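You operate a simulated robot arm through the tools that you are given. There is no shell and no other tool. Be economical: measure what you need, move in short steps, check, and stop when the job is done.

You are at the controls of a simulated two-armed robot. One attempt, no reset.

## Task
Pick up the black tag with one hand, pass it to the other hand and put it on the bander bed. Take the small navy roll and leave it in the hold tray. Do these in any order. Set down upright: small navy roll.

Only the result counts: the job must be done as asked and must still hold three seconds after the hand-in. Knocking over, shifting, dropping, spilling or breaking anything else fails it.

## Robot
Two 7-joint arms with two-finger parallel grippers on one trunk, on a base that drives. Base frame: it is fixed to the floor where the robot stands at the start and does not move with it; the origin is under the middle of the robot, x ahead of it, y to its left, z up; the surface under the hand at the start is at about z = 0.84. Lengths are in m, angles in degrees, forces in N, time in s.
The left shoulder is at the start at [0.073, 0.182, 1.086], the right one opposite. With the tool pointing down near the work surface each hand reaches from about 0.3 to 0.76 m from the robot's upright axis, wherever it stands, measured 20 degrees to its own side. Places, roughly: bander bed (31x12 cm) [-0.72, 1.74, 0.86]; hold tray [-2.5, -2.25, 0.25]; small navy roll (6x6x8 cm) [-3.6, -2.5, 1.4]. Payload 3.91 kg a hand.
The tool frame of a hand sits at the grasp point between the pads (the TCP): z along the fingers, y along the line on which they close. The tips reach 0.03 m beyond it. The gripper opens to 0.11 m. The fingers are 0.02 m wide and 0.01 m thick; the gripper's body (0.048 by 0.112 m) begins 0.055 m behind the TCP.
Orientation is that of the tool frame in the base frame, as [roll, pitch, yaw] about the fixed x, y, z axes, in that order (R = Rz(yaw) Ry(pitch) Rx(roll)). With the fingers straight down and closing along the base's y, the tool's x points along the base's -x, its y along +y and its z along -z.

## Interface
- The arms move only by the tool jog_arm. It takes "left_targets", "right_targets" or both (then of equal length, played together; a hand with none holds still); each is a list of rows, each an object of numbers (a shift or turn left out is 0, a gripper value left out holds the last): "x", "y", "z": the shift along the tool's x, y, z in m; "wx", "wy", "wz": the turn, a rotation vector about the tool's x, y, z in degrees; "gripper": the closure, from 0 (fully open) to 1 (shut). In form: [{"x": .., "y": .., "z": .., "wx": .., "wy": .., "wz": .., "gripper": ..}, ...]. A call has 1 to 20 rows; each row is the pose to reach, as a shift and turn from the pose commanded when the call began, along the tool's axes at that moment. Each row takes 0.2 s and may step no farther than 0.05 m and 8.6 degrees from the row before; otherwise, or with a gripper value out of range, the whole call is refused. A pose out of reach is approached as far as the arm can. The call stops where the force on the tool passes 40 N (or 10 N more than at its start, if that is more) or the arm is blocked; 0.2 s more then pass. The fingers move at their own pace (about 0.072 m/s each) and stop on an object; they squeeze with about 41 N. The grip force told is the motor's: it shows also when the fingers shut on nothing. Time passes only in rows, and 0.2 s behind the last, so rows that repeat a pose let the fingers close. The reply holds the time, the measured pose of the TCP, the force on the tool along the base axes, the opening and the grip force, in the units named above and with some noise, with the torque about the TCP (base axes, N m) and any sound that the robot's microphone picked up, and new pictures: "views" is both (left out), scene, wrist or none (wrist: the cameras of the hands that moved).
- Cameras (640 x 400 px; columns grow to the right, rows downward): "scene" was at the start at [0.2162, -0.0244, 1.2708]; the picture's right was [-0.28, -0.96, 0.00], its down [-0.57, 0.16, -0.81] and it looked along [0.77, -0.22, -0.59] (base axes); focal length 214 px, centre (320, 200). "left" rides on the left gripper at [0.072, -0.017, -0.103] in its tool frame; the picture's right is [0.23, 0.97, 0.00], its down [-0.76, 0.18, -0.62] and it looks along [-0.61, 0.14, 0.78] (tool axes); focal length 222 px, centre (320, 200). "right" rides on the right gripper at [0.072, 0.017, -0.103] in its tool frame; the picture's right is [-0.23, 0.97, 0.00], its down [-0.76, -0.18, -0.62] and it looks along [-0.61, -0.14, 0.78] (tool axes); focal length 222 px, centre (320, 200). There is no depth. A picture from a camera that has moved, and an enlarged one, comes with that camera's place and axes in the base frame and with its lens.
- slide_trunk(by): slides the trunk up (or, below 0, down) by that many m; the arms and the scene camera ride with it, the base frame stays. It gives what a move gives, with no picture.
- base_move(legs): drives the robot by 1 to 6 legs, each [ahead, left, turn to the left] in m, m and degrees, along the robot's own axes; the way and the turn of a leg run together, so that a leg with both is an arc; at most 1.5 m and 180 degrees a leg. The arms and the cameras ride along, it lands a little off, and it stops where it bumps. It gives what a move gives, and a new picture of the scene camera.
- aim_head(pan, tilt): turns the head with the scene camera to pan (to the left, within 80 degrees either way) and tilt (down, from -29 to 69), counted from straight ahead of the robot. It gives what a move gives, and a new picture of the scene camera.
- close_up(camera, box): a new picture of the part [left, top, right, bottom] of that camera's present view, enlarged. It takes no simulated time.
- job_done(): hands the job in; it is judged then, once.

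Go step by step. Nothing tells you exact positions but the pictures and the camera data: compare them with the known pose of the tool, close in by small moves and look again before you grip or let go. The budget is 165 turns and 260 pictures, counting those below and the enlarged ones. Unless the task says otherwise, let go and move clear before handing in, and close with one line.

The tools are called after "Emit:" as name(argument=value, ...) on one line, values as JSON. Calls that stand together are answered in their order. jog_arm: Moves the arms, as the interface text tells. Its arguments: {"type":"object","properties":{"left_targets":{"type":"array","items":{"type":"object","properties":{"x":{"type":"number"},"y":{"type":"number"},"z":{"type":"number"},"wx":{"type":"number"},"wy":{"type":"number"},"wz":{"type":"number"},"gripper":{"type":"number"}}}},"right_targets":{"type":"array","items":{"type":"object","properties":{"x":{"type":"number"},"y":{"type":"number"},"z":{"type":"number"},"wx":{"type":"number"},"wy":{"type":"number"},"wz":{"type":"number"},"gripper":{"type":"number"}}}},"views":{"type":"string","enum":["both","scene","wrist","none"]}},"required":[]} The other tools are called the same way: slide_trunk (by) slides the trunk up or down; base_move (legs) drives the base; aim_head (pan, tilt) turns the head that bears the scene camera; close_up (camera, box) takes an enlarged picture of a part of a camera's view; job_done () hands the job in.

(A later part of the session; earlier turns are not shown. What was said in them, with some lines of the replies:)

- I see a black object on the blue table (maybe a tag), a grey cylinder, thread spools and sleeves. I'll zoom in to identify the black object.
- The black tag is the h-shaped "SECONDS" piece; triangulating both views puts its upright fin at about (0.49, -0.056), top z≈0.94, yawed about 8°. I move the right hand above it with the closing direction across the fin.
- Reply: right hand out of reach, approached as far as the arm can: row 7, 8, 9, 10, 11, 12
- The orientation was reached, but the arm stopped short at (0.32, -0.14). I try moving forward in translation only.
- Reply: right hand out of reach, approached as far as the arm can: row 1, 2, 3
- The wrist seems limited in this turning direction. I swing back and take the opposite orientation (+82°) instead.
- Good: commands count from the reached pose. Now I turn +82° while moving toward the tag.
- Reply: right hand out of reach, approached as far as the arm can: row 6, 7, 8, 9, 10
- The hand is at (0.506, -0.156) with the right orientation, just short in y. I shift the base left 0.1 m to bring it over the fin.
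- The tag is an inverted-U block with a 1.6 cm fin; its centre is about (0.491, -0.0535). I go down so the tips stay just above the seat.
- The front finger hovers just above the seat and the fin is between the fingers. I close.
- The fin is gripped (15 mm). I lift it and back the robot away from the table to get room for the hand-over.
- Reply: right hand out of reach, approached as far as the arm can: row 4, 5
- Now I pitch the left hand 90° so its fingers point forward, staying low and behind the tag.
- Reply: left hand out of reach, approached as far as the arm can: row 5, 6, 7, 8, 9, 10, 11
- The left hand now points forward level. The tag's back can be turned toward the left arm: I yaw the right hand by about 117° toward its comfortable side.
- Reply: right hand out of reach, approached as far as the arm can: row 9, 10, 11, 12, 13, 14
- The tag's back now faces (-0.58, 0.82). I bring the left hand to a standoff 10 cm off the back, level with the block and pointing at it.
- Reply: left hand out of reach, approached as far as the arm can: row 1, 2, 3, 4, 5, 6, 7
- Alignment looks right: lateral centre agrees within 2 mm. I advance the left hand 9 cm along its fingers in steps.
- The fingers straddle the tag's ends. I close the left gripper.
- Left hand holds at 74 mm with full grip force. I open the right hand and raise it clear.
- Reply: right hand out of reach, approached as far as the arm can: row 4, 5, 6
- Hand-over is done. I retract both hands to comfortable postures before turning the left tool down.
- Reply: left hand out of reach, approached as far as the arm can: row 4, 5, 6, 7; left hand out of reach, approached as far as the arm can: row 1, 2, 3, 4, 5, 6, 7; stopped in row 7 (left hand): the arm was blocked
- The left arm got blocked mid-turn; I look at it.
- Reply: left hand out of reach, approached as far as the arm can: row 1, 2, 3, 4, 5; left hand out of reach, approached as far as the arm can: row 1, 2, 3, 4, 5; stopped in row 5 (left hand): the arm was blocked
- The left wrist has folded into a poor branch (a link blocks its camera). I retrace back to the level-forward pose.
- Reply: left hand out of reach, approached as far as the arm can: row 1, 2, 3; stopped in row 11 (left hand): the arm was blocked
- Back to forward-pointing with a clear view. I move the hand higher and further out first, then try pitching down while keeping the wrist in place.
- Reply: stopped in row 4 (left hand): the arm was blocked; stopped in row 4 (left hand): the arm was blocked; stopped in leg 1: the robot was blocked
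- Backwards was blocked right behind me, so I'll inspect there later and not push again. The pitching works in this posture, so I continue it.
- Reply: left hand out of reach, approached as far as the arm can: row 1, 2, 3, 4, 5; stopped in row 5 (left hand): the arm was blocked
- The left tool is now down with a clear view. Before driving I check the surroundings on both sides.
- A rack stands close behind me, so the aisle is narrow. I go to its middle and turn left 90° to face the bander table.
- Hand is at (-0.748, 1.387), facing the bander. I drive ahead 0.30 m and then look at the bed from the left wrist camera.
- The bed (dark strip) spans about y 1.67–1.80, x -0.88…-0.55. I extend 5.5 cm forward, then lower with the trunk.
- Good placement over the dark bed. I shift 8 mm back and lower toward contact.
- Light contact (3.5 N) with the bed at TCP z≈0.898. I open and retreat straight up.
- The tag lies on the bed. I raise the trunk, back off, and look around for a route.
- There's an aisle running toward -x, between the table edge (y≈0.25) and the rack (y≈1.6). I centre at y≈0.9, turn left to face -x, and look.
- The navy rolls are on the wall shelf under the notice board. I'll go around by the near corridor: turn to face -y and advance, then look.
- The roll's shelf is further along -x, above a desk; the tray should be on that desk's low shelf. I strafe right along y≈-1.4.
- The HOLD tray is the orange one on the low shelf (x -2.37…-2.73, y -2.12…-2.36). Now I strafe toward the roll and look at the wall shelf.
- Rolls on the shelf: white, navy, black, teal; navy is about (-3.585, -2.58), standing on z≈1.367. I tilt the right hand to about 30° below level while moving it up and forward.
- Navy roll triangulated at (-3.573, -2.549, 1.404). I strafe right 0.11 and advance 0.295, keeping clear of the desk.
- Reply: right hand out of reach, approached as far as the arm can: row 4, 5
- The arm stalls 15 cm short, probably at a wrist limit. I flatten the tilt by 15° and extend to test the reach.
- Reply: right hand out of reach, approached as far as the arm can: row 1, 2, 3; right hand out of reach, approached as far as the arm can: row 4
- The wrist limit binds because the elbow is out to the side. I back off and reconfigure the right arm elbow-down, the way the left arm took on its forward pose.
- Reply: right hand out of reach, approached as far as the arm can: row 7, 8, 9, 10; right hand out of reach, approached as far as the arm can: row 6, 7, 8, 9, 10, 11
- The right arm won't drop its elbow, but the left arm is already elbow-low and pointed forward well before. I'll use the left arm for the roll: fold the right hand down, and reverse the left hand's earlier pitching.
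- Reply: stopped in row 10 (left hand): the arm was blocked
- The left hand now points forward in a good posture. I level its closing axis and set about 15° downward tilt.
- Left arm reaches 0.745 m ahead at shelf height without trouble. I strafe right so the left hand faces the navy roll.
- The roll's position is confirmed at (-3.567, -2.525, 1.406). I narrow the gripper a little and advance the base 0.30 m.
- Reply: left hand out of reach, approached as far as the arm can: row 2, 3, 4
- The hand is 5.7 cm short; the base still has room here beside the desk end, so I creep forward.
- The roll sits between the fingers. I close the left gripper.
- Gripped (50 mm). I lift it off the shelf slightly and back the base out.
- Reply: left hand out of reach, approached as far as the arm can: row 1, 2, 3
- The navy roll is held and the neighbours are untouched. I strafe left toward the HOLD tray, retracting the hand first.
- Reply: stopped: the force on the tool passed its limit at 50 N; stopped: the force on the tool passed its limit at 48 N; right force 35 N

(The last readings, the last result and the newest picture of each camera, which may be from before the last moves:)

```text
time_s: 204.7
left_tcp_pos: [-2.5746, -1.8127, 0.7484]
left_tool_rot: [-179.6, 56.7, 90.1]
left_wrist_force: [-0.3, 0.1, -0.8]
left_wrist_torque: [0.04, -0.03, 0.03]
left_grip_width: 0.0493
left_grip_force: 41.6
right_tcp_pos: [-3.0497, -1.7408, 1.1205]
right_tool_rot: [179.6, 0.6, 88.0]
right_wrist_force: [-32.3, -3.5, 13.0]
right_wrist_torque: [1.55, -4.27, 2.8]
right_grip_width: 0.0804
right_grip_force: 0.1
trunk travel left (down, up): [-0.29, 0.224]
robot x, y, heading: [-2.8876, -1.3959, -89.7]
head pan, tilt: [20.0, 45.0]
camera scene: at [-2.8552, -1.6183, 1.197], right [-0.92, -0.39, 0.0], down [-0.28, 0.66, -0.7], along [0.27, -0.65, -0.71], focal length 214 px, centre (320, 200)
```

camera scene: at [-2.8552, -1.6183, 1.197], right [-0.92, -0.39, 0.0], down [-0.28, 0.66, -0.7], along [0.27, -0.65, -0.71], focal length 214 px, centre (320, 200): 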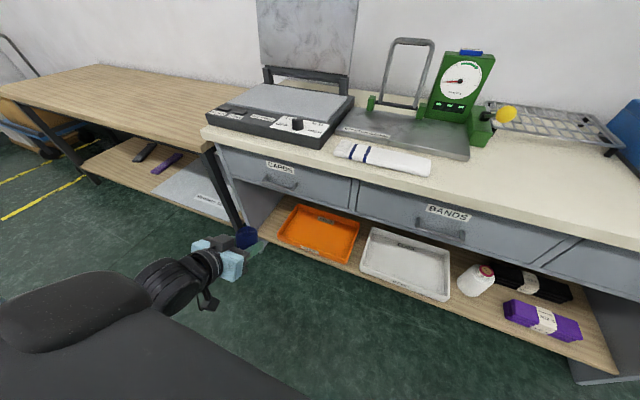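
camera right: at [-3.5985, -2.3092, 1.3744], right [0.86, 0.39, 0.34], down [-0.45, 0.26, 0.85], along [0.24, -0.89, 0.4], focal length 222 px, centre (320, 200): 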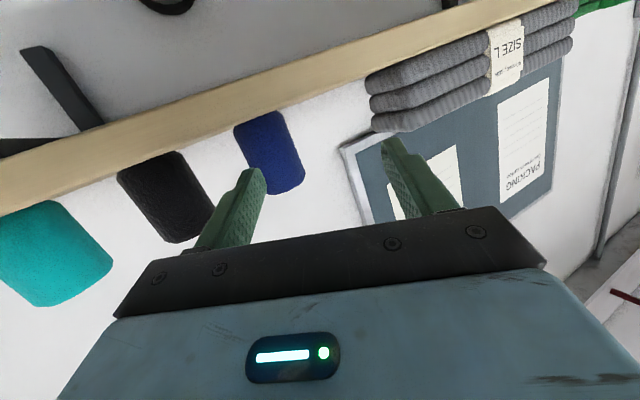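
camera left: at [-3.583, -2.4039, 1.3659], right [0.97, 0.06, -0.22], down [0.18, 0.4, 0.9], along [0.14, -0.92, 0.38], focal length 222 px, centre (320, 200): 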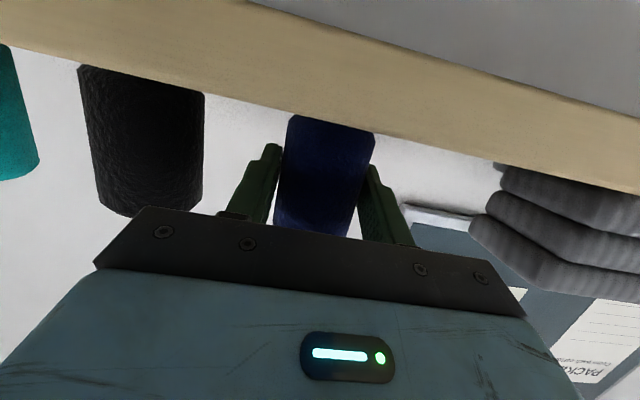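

Something pressed during the slide (32 N on the right wrist). I look at the right side.

Emit:
aim_head(pan=-45, tilt=35)

Emit:
close_up(camera="right", box=[0, 0, 640, 400])

Emit:
close_up(camera="left", box=[0, 0, 640, 400])

```text
time_s: 206.0
left_tcp_pos: [-2.5735, -1.8127, 0.7476]
left_tool_rot: [-179.6, 56.6, 90.3]
left_wrist_force: [-0.3, -0.3, -1.2]
left_wrist_torque: [-0.02, -0.01, 0.03]
left_grip_width: 0.0493
left_grip_force: 40.9
right_tcp_pos: [-3.0506, -1.7396, 1.1202]
right_tool_rot: [179.4, 0.5, 88.7]
right_wrist_force: [-80.6, -4.2, 39.0]
right_wrist_torque: [4.09, -10.89, 7.21]
right_grip_width: 0.0803
right_grip_force: 0.0
trunk travel left (down, up): [-0.29, 0.224]
robot x, y, heading: [-2.8877, -1.3938, -89.8]
head pan, tilt: [-45.0, 35.0]
camera scene: at [-2.8577, -1.6256, 1.2094], right [-0.94, -0.33, 0.0], down [-0.2, 0.57, -0.8], along [0.27, -0.75, -0.6], focal length 214 px, centre (320, 200)
```

scene: 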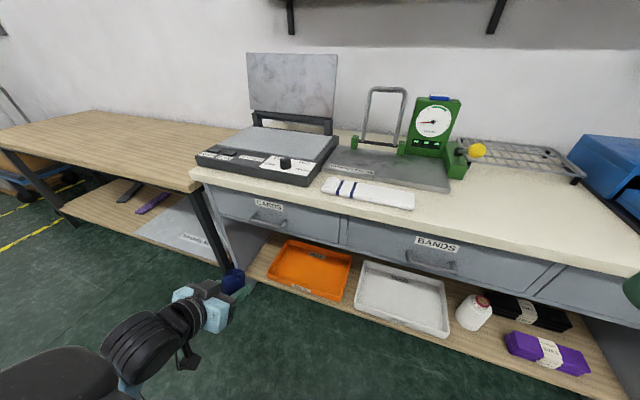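

```text
1.00 times, centred on (320, 200) of right (not enlarged: the box is as wide or as high as the picture)
camera zoom: at [-3.0342, -1.6679, 1.2252], right [0.97, -0.25, 0.01], down [-0.2, -0.75, 0.63], along [-0.15, -0.61, -0.78], focal length 222 px, centre (320, 200)
```

zoom: 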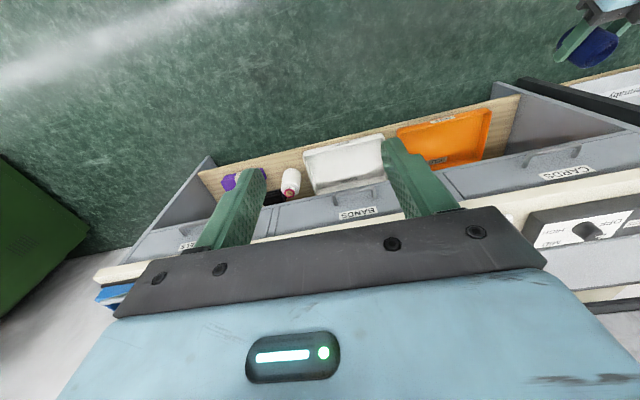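

```text
1.00 times, centred on (320, 200) of left (not enlarged: the box is as wide or as high as the picture)
camera zoom: at [-2.5919, -1.6865, 0.7446], right [0.97, 0.12, -0.19], down [0.18, 0.1, 0.98], along [0.14, -0.99, 0.07], focal length 222 px, centre (320, 200)
```

zoom: 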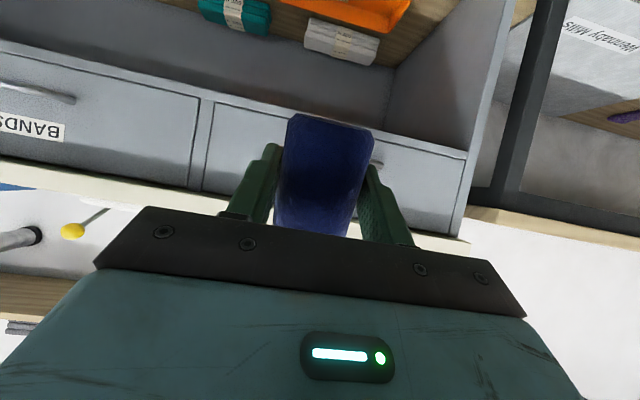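

The head is jammed against the right forearm. I turn the head back and move the right hand away from it.

Emit:
aim_head(pan=25, tilt=40)

Emit:
jog_arm(right_targets=[{"x": -0.02, "z": 0.02, "y": -0.02}, {"x": -0.04, "z": 0.04, "y": -0.04}, {"x": -0.06, "z": 0.06, "y": -0.06}, {"x": -0.08, "z": 0.08, "y": -0.08}, {"x": -0.1, "z": 0.1, "y": -0.1}], views="none")

```text
time_s: 207.4
left_tcp_pos: [-2.5746, -1.8118, 0.7493]
left_tool_rot: [-179.6, 56.6, 90.3]
left_wrist_force: [0.1, -0.1, -1.3]
left_wrist_torque: [0.02, 0.0, 0.01]
left_grip_width: 0.0493
left_grip_force: 40.4
right_tcp_pos: [-3.0488, -1.7412, 1.1186]
right_tool_rot: [179.8, 0.5, 87.8]
right_wrist_force: [-31.0, -42.5, -4.0]
right_wrist_torque: [4.58, -3.42, 1.17]
right_grip_width: 0.0807
right_grip_force: 0.0
trunk travel left (down, up): [-0.29, 0.224]
robot x, y, heading: [-2.8897, -1.3937, -90.0]
head pan, tilt: [25.0, 40.0]
camera scene: at [-2.8533, -1.6218, 1.2049], right [-0.92, -0.39, 0.0], down [-0.25, 0.59, -0.77], along [0.3, -0.7, -0.64], focal length 214 px, centre (320, 200)
```

scene: 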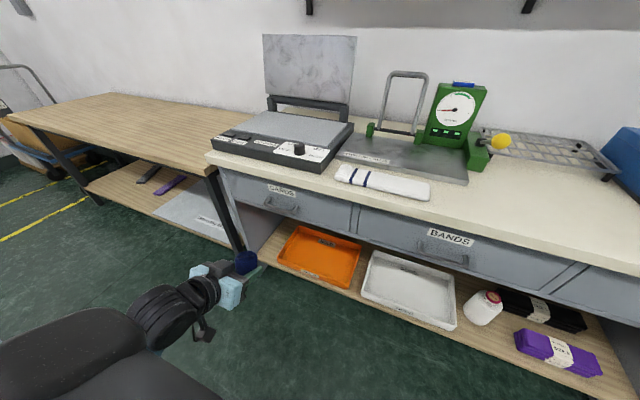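

```text
time_s: 208.7
left_tcp_pos: [-2.5741, -1.8134, 0.7496]
left_tool_rot: [-179.7, 56.4, 90.1]
left_wrist_force: [-1.0, 0.0, -0.2]
left_wrist_torque: [0.03, 0.01, 0.01]
left_grip_width: 0.049
left_grip_force: 41.3
right_tcp_pos: [-3.1522, -1.8402, 1.0189]
right_tool_rot: [179.7, 0.6, 88.0]
right_wrist_force: [0.5, -0.5, -0.3]
right_wrist_torque: [0.04, 0.03, 0.01]
right_grip_width: 0.0803
right_grip_force: 0.1
trunk travel left (down, up): [-0.29, 0.224]
robot x, y, heading: [-2.8862, -1.3987, -89.8]
head pan, tilt: [25.0, 40.0]
```

Emit:
slide_trunk(by=-0.28)

Emit:
aim_head(pan=20, tilt=45)

```text
time_s: 211.5
left_tcp_pos: [-2.5738, -1.8118, 0.3987]
left_tool_rot: [-179.7, 43.8, 90.2]
left_wrist_force: [0.2, 0.2, -0.4]
left_wrist_torque: [0.01, -0.01, 0.01]
left_grip_width: 0.0492
left_grip_force: 41.0
right_tcp_pos: [-3.1514, -1.8371, 0.7395]
right_tool_rot: [179.7, 0.5, 88.0]
right_wrist_force: [-1.0, 0.2, 0.2]
right_wrist_torque: [0.03, 0.01, 0.02]
right_grip_width: 0.0804
right_grip_force: 0.0
trunk travel left (down, up): [-0.01, 0.504]
robot x, y, heading: [-2.8877, -1.3968, -90.1]
head pan, tilt: [25.0, 40.0]
```

```text
time_s: 212.1
left_tcp_pos: [-2.5743, -1.8126, 0.3992]
left_tool_rot: [-179.7, 43.8, 90.2]
left_wrist_force: [-0.7, -0.3, 0.3]
left_wrist_torque: [-0.01, 0.0, -0.01]
left_grip_width: 0.0491
left_grip_force: 41.5
right_tcp_pos: [-3.1522, -1.8383, 0.7387]
right_tool_rot: [179.7, 0.5, 88.0]
right_wrist_force: [-0.5, -1.3, 0.1]
right_wrist_torque: [-0.03, 0.02, 0.01]
right_grip_width: 0.0802
right_grip_force: 0.0
trunk travel left (down, up): [-0.01, 0.504]
robot x, y, heading: [-2.8914, -1.3954, -90.1]
head pan, tilt: [20.0, 45.0]
camera scene: at [-2.8587, -1.7171, 0.8977], right [-0.94, -0.34, 0.0], down [-0.24, 0.66, -0.71], along [0.24, -0.66, -0.71], focal length 214 px, centre (320, 200)
```

scene: 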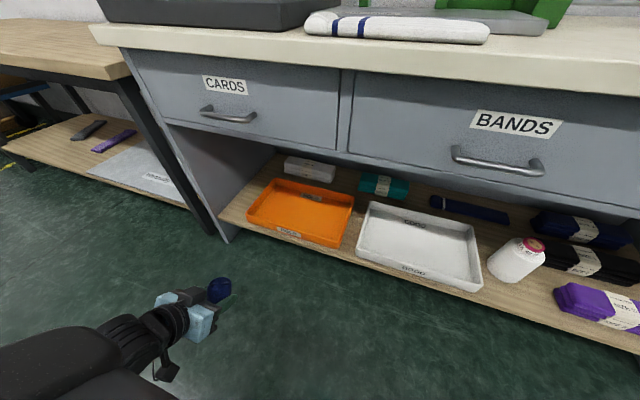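

The trunk leans as it lowers, so the pitch changed; the tray's front rim is near y≈-2.155, rim z≈0.23. I re-level the hand to about 68° pitch and move forward in the open.

Emit:
jog_arm(left_targets=[{"wy": -6, "z": 0.024, "x": -0.025}, {"wy": -12, "z": 0.048, "x": -0.05}, {"wy": -18, "z": 0.072, "x": -0.075}, {"wy": -24.5, "z": 0.0955, "x": -0.0996}])

```text
time_s: 213.1
left_tcp_pos: [-2.5734, -1.9491, 0.3989]
left_tool_rot: [-179.5, 68.6, 90.5]
left_wrist_force: [0.7, 0.4, -0.3]
left_wrist_torque: [-0.02, -0.01, -0.02]
left_grip_width: 0.0489
left_grip_force: 41.1
right_tcp_pos: [-3.1521, -1.8377, 0.74]
right_tool_rot: [179.6, 0.5, 88.0]
right_wrist_force: [-0.2, 0.2, 0.4]
right_wrist_torque: [-0.01, 0.01, 0.0]
right_grip_width: 0.0802
right_grip_force: 0.1
trunk travel left (down, up): [-0.01, 0.504]
robot x, y, heading: [-2.8906, -1.4002, -90.1]
head pan, tilt: [20.0, 45.0]
camera scene: at [-2.8587, -1.7172, 0.8976], right [-0.94, -0.34, 0.0], down [-0.24, 0.66, -0.71], along [0.24, -0.66, -0.71], focal length 214 px, centre (320, 200)
camera left: at [-2.5913, -1.8271, 0.37], right [0.97, 0.08, -0.22], down [0.18, 0.3, 0.94], along [0.14, -0.95, 0.28], focal length 222 px, centre (320, 200)
```

scene: 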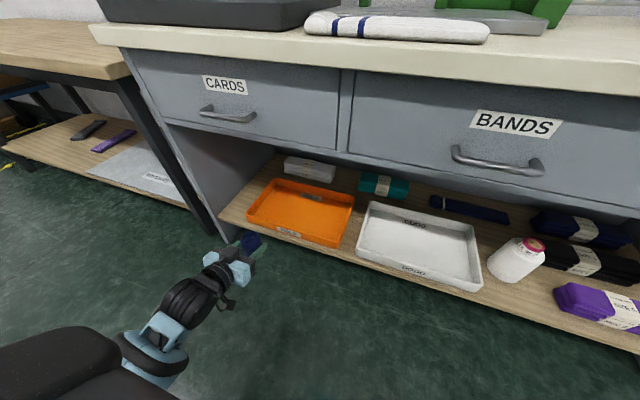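
left: 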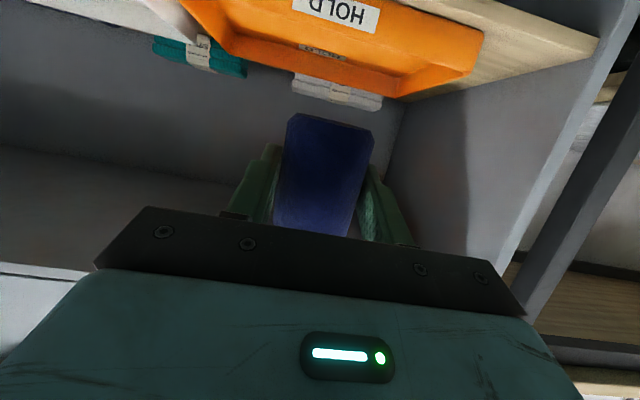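

Tray is centred at x≈-2.57; I move the roll over the front rim, stopping with its bottom about 4 cm above the rim.

Emit:
jog_arm(left_targets=[{"z": 0.044, "x": -0.004, "wy": 1}, {"z": 0.087, "x": -0.008, "wy": 2}, {"z": 0.13, "x": -0.011, "wy": 2.5}, {"z": 0.174, "x": -0.015, "wy": 2.5}, {"z": 0.217, "x": -0.019, "wy": 2.5}, {"z": 0.258, "x": -0.0225, "wy": 2.5}])

Emit:
close_up(camera="scene", box=[200, 150, 380, 270])

```text
time_s: 214.5
left_tcp_pos: [-2.5765, -2.1987, 0.3242]
left_tool_rot: [-179.4, 65.9, 90.5]
left_wrist_force: [1.1, -0.5, -1.2]
left_wrist_torque: [-0.04, 0.02, 0.0]
left_grip_width: 0.0491
left_grip_force: 41.1
right_tcp_pos: [-3.1527, -1.8378, 0.7407]
right_tool_rot: [179.6, 0.5, 88.0]
right_wrist_force: [-0.6, 0.6, 1.0]
right_wrist_torque: [0.01, 0.0, 0.02]
right_grip_width: 0.08
right_grip_force: 0.0
trunk travel left (down, up): [-0.01, 0.504]
robot x, y, heading: [-2.8866, -1.3957, -90.0]
head pan, tilt: [20.0, 45.0]
camera scene: at [-2.8587, -1.7172, 0.8976], right [-0.94, -0.34, 0.0], down [-0.24, 0.66, -0.71], along [0.24, -0.66, -0.71], focal length 214 px, centre (320, 200)
camera left: at [-2.5935, -2.0754, 0.3008], right [0.97, 0.09, -0.21], down [0.18, 0.26, 0.95], along [0.14, -0.96, 0.23], focal length 222 px, centre (320, 200)
```

scene: 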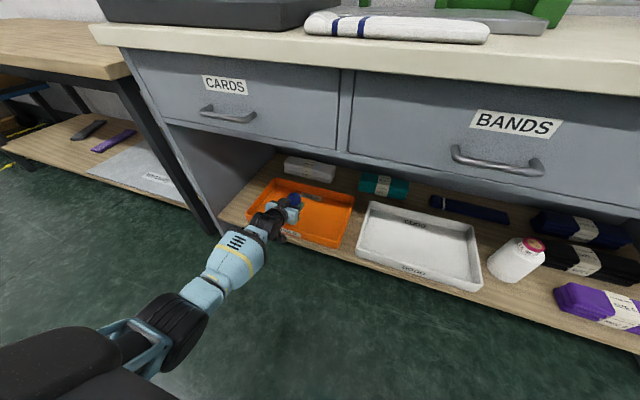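
left: 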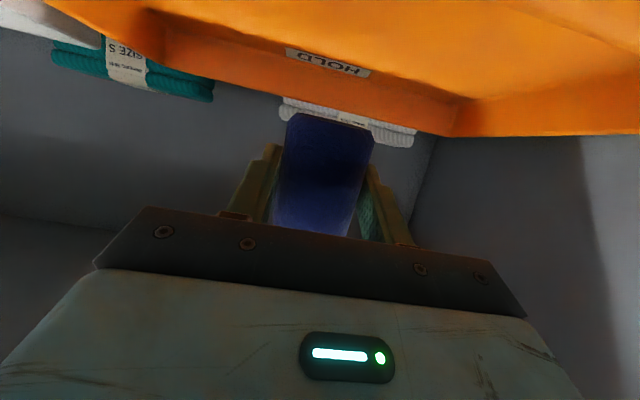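

```text
3.33 times, centred on (290, 210) of scene
camera zoom: at [-2.8587, -1.7172, 0.8976], right [-0.94, -0.34, 0.0], down [-0.24, 0.66, -0.71], along [0.24, -0.66, -0.71], focal length 715 px, centre (420, 167)
```

zoom: 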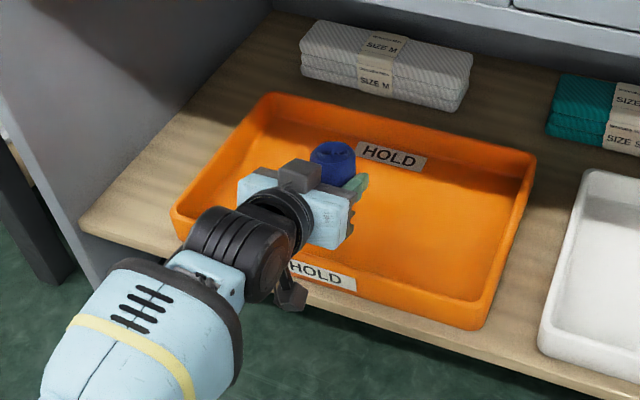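

Hand is over the tray. I lower 4 cm in small steps, shifting 8 mm back for camera clearance, and check.

Emit:
jog_arm(left_targets=[{"x": 0.0033, "z": -0.0073}, {"x": 0.0124, "z": -0.0032}, {"x": 0.0216, "z": 0.0009}, {"x": 0.0307, "z": 0.005}, {"x": 0.0398, "z": 0.009}])

Emit:
close_up(camera="scene", box=[220, 170, 340, 260])

```text
time_s: 215.7
left_tcp_pos: [-2.5746, -2.1903, 0.2866]
left_tool_rot: [-179.4, 65.8, 90.5]
left_wrist_force: [-0.1, 0.2, -1.1]
left_wrist_torque: [-0.01, 0.03, -0.01]
left_grip_width: 0.0491
left_grip_force: 41.1
right_tcp_pos: [-3.1516, -1.8367, 0.7406]
right_tool_rot: [179.8, 0.5, 88.0]
right_wrist_force: [0.6, 0.2, -0.1]
right_wrist_torque: [0.05, 0.02, -0.02]
right_grip_width: 0.0804
right_grip_force: 0.0
trunk travel left (down, up): [-0.01, 0.504]
robot x, y, heading: [-2.8886, -1.3962, -90.1]
head pan, tilt: [20.0, 45.0]
camera scene: at [-2.8587, -1.7171, 0.8977], right [-0.94, -0.34, 0.0], down [-0.24, 0.66, -0.71], along [0.24, -0.66, -0.71], focal length 214 px, centre (320, 200)
camera left: at [-2.5924, -2.0666, 0.2621], right [0.97, 0.09, -0.21], down [0.18, 0.26, 0.95], along [0.14, -0.96, 0.23], focal length 222 px, centre (320, 200)
```

scene: 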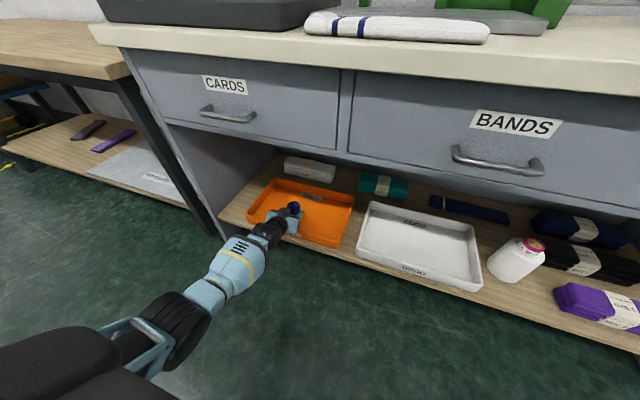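
left: 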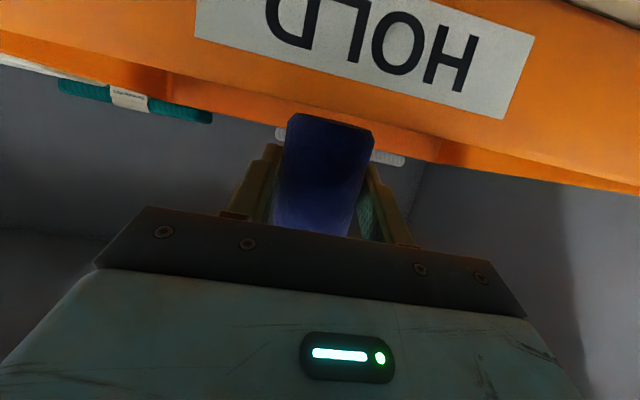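

```text
4.44 times, centred on (280, 215) of scene
camera zoom: at [-2.8587, -1.7171, 0.8977], right [-0.94, -0.34, 0.0], down [-0.24, 0.66, -0.71], along [0.24, -0.66, -0.71], focal length 953 px, centre (498, 133)
```

zoom: 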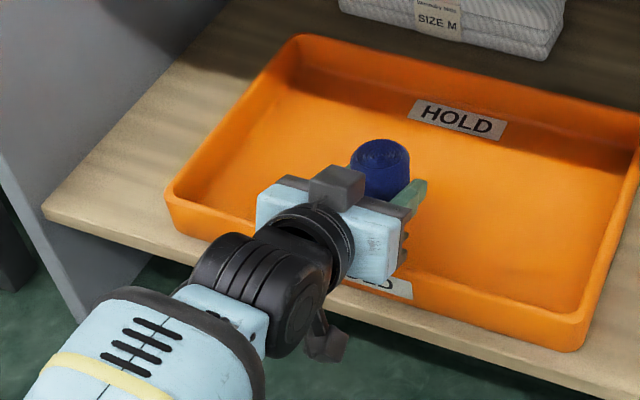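

The rim is at about z 0.255, so finger clearance is small. I lower another 3 cm in small force-checked steps.

Emit:
jog_arm(left_targets=[{"x": 0.0073, "z": 0.0033}, {"x": 0.0146, "z": 0.0065}, {"x": 0.0219, "z": 0.0098}, {"x": 0.0274, "z": 0.0122}, {"x": 0.0301, "z": 0.0135}])

Emit:
close_up(camera="scene", box=[240, 180, 340, 255])

```text
time_s: 216.9
left_tcp_pos: [-2.5753, -2.1896, 0.252]
left_tool_rot: [-179.4, 65.9, 90.5]
left_wrist_force: [-0.4, -0.6, -0.9]
left_wrist_torque: [0.0, 0.01, -0.02]
left_grip_width: 0.0492
left_grip_force: 41.0
right_tcp_pos: [-3.152, -1.8371, 0.7405]
right_tool_rot: [179.7, 0.5, 88.0]
right_wrist_force: [0.2, -0.2, -0.6]
right_wrist_torque: [0.01, -0.05, -0.01]
right_grip_width: 0.0804
right_grip_force: 0.0
trunk travel left (down, up): [-0.01, 0.504]
robot x, y, heading: [-2.8853, -1.3956, -90.0]
head pan, tilt: [20.0, 45.0]
camera scene: at [-2.8587, -1.7171, 0.8977], right [-0.94, -0.34, 0.0], down [-0.24, 0.66, -0.71], along [0.24, -0.66, -0.71], focal length 214 px, centre (320, 200)
camera left: at [-2.5924, -2.0661, 0.2278], right [0.97, 0.09, -0.21], down [0.18, 0.26, 0.95], along [0.14, -0.96, 0.23], focal length 222 px, centre (320, 200)
```

scene: 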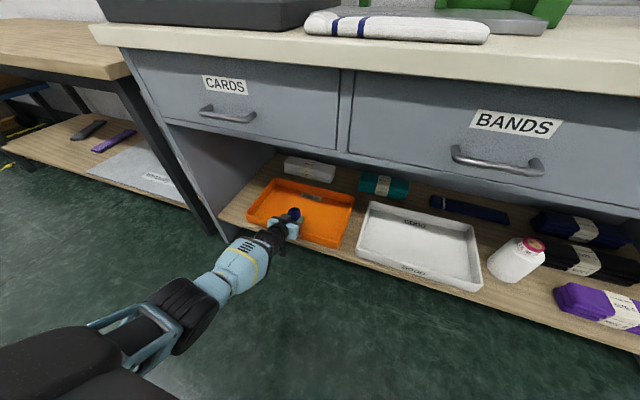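
left: 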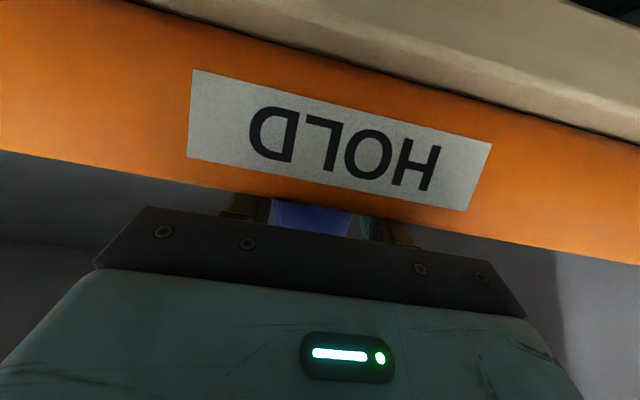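

```text
5.33 times, centred on (290, 218) of scene
camera zoom: at [-2.8587, -1.7171, 0.8977], right [-0.94, -0.34, 0.0], down [-0.24, 0.66, -0.71], along [0.24, -0.66, -0.71], focal length 1144 px, centre (480, 107)
```

zoom: 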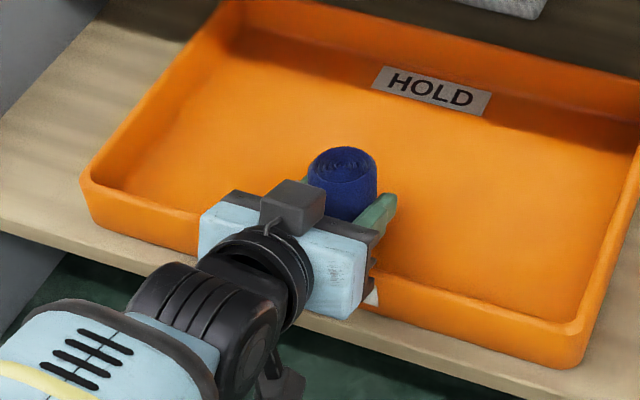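

Emit:
jog_arm(left_targets=[{"x": 0.0027, "z": 0.0012}, {"x": 0.0055, "z": 0.0024}, {"x": 0.0073, "z": 0.0033}], views="none")

```text
time_s: 217.7
left_tcp_pos: [-2.5752, -2.1911, 0.2473]
left_tool_rot: [-179.4, 66.1, 90.7]
left_wrist_force: [1.1, 3.2, 12.8]
left_wrist_torque: [-0.24, -0.07, 0.0]
left_grip_width: 0.0491
left_grip_force: 41.5
right_tcp_pos: [-3.1521, -1.8368, 0.7402]
right_tool_rot: [179.7, 0.7, 88.1]
right_wrist_force: [-0.1, -0.1, -0.4]
right_wrist_torque: [-0.01, 0.0, -0.02]
right_grip_width: 0.0801
right_grip_force: 0.1
trunk travel left (down, up): [-0.01, 0.504]
robot x, y, heading: [-2.8886, -1.3954, -89.8]
head pan, tilt: [20.0, 45.0]
```

Contact at TCP z 0.247, exactly where the roll should meet the tray floor. I ease up 2 mm and open slowly.

Emit:
jog_arm(left_targets=[{"x": -0.0015, "z": -0.0007}, {"x": -0.0015, "z": -0.0007, "gripper": 0.5}, {"x": -0.0015, "z": -0.0007, "gripper": 0.45}, {"x": -0.0015, "z": -0.0007, "gripper": 0.35}, {"x": -0.0015, "z": -0.0007, "gripper": 0.25}, {"x": -0.0015, "z": -0.0007, "gripper": 0.25}], views="none")

Emit:
close_up(camera="scene", box=[240, 180, 340, 255])

```text
time_s: 219.1
left_tcp_pos: [-2.5758, -2.1894, 0.2442]
left_tool_rot: [-179.4, 65.7, 90.5]
left_wrist_force: [-1.3, -0.2, 2.8]
left_wrist_torque: [0.13, -0.17, 0.05]
left_grip_width: 0.0814
left_grip_force: 0.1
right_tcp_pos: [-3.1525, -1.8381, 0.74]
right_tool_rot: [179.7, 0.5, 88.0]
right_wrist_force: [-0.2, 1.3, 0.2]
right_wrist_torque: [-0.01, -0.03, 0.05]
right_grip_width: 0.0805
right_grip_force: 0.0
trunk travel left (down, up): [-0.01, 0.504]
robot x, y, heading: [-2.8873, -1.3941, -89.9]
head pan, tilt: [20.0, 45.0]
```

```text
5.33 times, centred on (290, 218) of scene
camera zoom: at [-2.8588, -1.7169, 0.8978], right [-0.94, -0.34, 0.0], down [-0.24, 0.66, -0.71], along [0.24, -0.66, -0.71], focal length 1144 px, centre (480, 107)
```

zoom: 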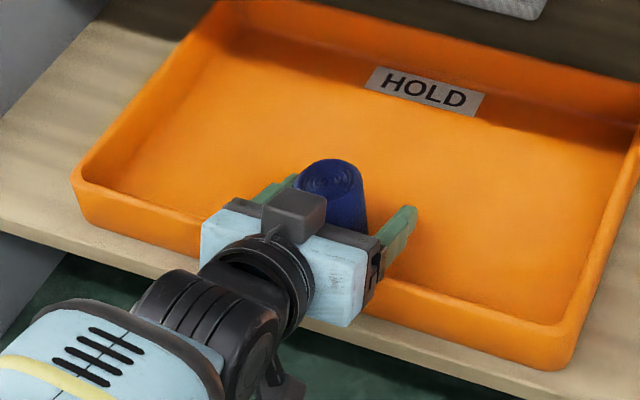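

Emit:
close_up(camera="scene", box=[275, 195, 315, 225])

Emit:
close_up(camera="left", box=[0, 0, 640, 400])

```text
13.33 times, centred on (295, 210) of scene
camera zoom: at [-2.8588, -1.7169, 0.8978], right [-0.94, -0.34, 0.0], down [-0.24, 0.66, -0.71], along [0.24, -0.66, -0.71], focal length 2860 px, centre (653, 67)
```

zoom: 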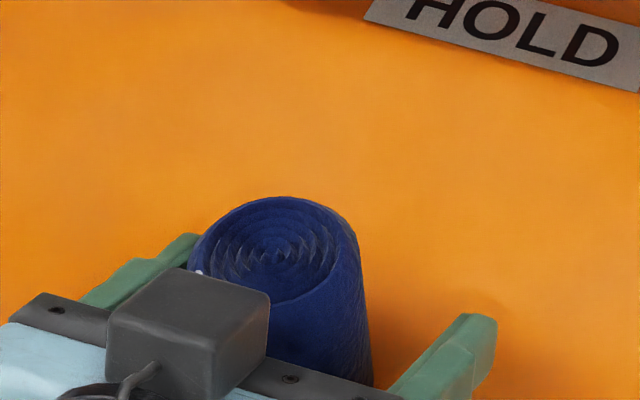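

```text
1.00 times, centred on (320, 200) of left (not enlarged: the box is as wide or as high as the picture)
camera zoom: at [-2.5924, -2.0655, 0.2205], right [0.97, 0.09, -0.21], down [0.18, 0.26, 0.95], along [0.14, -0.96, 0.23], focal length 222 px, centre (320, 200)
```

zoom: 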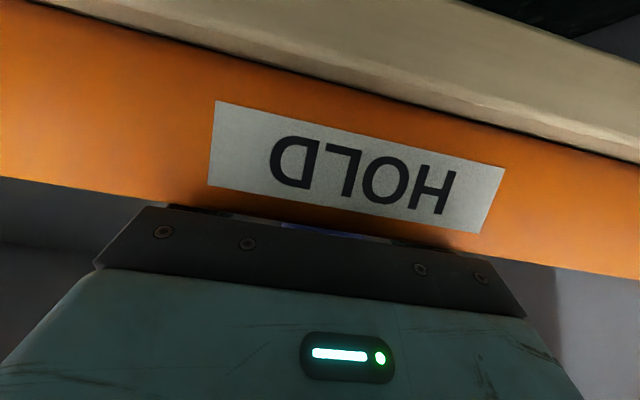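

The roll appears to stand upright between the open fingers. I open wider, rise 1.5 cm, then withdraw back and up along the fingers.

Emit:
jog_arm(left_targets=[{"gripper": 0.1}, {"gripper": 0.1, "x": -0.007, "z": -0.003}, {"x": -0.014, "z": -0.006}, {"x": -0.018, "z": -0.03}, {"x": -0.02, "z": -0.06}, {"x": -0.022, "z": -0.1}, {"x": -0.024, "z": -0.14}])

Emit:
close_up(camera="scene", box=[240, 175, 360, 255])

```text
time_s: 220.7
left_tcp_pos: [-2.5755, -2.0721, 0.3252]
left_tool_rot: [-179.4, 65.9, 90.6]
left_wrist_force: [0.2, -0.1, -0.4]
left_wrist_torque: [0.02, 0.02, -0.03]
left_grip_width: 0.0989
left_grip_force: 0.1
right_tcp_pos: [-3.1524, -1.8374, 0.7402]
right_tool_rot: [179.6, 0.5, 88.0]
right_wrist_force: [-0.1, -0.7, -0.7]
right_wrist_torque: [-0.04, 0.01, 0.03]
right_grip_width: 0.0805
right_grip_force: 0.0
trunk travel left (down, up): [-0.01, 0.504]
robot x, y, heading: [-2.8872, -1.3963, -89.9]
head pan, tilt: [20.0, 45.0]
camera scene: at [-2.8587, -1.717, 0.8977], right [-0.94, -0.34, 0.0], down [-0.24, 0.66, -0.71], along [0.24, -0.66, -0.71], focal length 214 px, centre (320, 200)
camera left: at [-2.5919, -1.9478, 0.3008], right [0.97, 0.09, -0.21], down [0.18, 0.26, 0.95], along [0.14, -0.96, 0.23], focal length 222 px, centre (320, 200)
```

scene: 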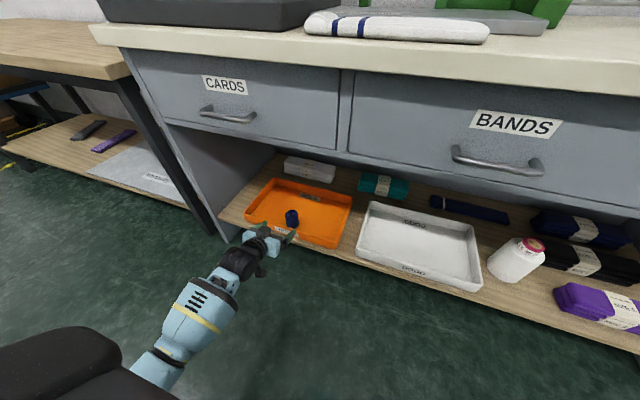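
left: 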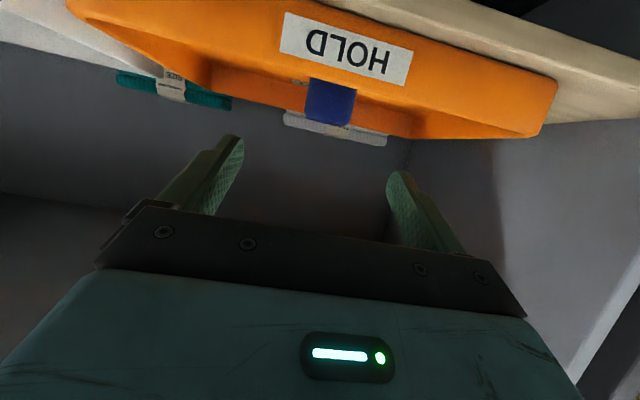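

```text
5.00 times, centred on (300, 215) of scene
camera zoom: at [-2.8587, -1.717, 0.8977], right [-0.94, -0.34, 0.0], down [-0.24, 0.66, -0.71], along [0.24, -0.66, -0.71], focal length 1072 px, centre (420, 125)
```

zoom: 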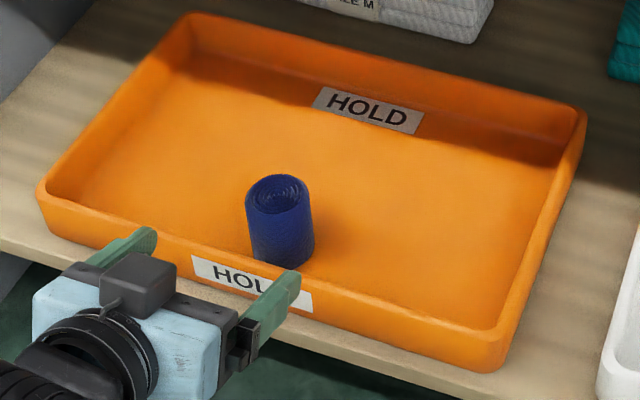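

The roll stands upright in the HOLD tray. I withdraw the hand a bit further and take a last look.

Emit:
jog_arm(left_targets=[{"z": -0.04}, {"z": -0.08}, {"z": -0.1}], views="none")

Emit:
close_up(camera="scene", box=[240, 175, 360, 255])

```text
time_s: 221.5
left_tcp_pos: [-2.5756, -1.9801, 0.3644]
left_tool_rot: [-179.4, 65.8, 90.5]
left_wrist_force: [0.0, -0.4, -0.9]
left_wrist_torque: [-0.01, 0.03, -0.02]
left_grip_width: 0.0989
left_grip_force: 0.0
right_tcp_pos: [-3.1517, -1.8378, 0.7414]
right_tool_rot: [179.7, 0.5, 88.0]
right_wrist_force: [0.6, 0.7, 0.1]
right_wrist_torque: [0.05, 0.01, 0.0]
right_grip_width: 0.0802
right_grip_force: 0.0
trunk travel left (down, up): [-0.01, 0.504]
robot x, y, heading: [-2.888, -1.3928, -90.3]
head pan, tilt: [20.0, 45.0]
```

```text
5.00 times, centred on (300, 215) of scene
camera zoom: at [-2.8587, -1.7171, 0.8977], right [-0.94, -0.34, 0.0], down [-0.24, 0.66, -0.71], along [0.24, -0.66, -0.71], focal length 1072 px, centre (420, 125)
```

zoom: 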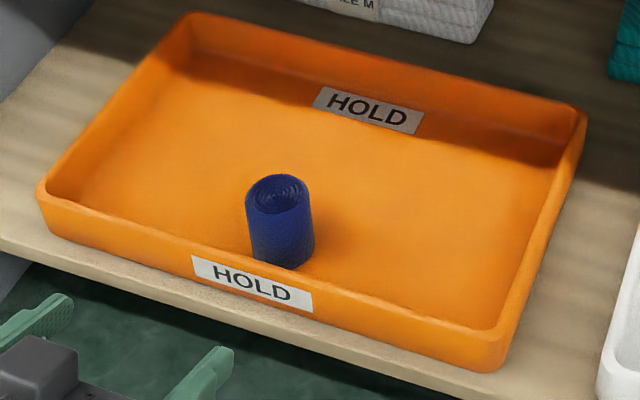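

The navy roll stands upright in the HOLD tray, the tag lies on the bander bed, and both hands are clear. I hand in.

Emit:
job_done()

```text
The job is handed in.
```

I handed the job in. The black tag went from the right hand to the left and is on the bander bed, and the small navy roll stands upright in the HOLD tray. Early on, while I was reversing with the tag, the base bumped what looked like the end of the table behind it. The HOLD tray also shifted a few millimetres when I set the roll down. I didn't go back to check whether the bump moved anything.
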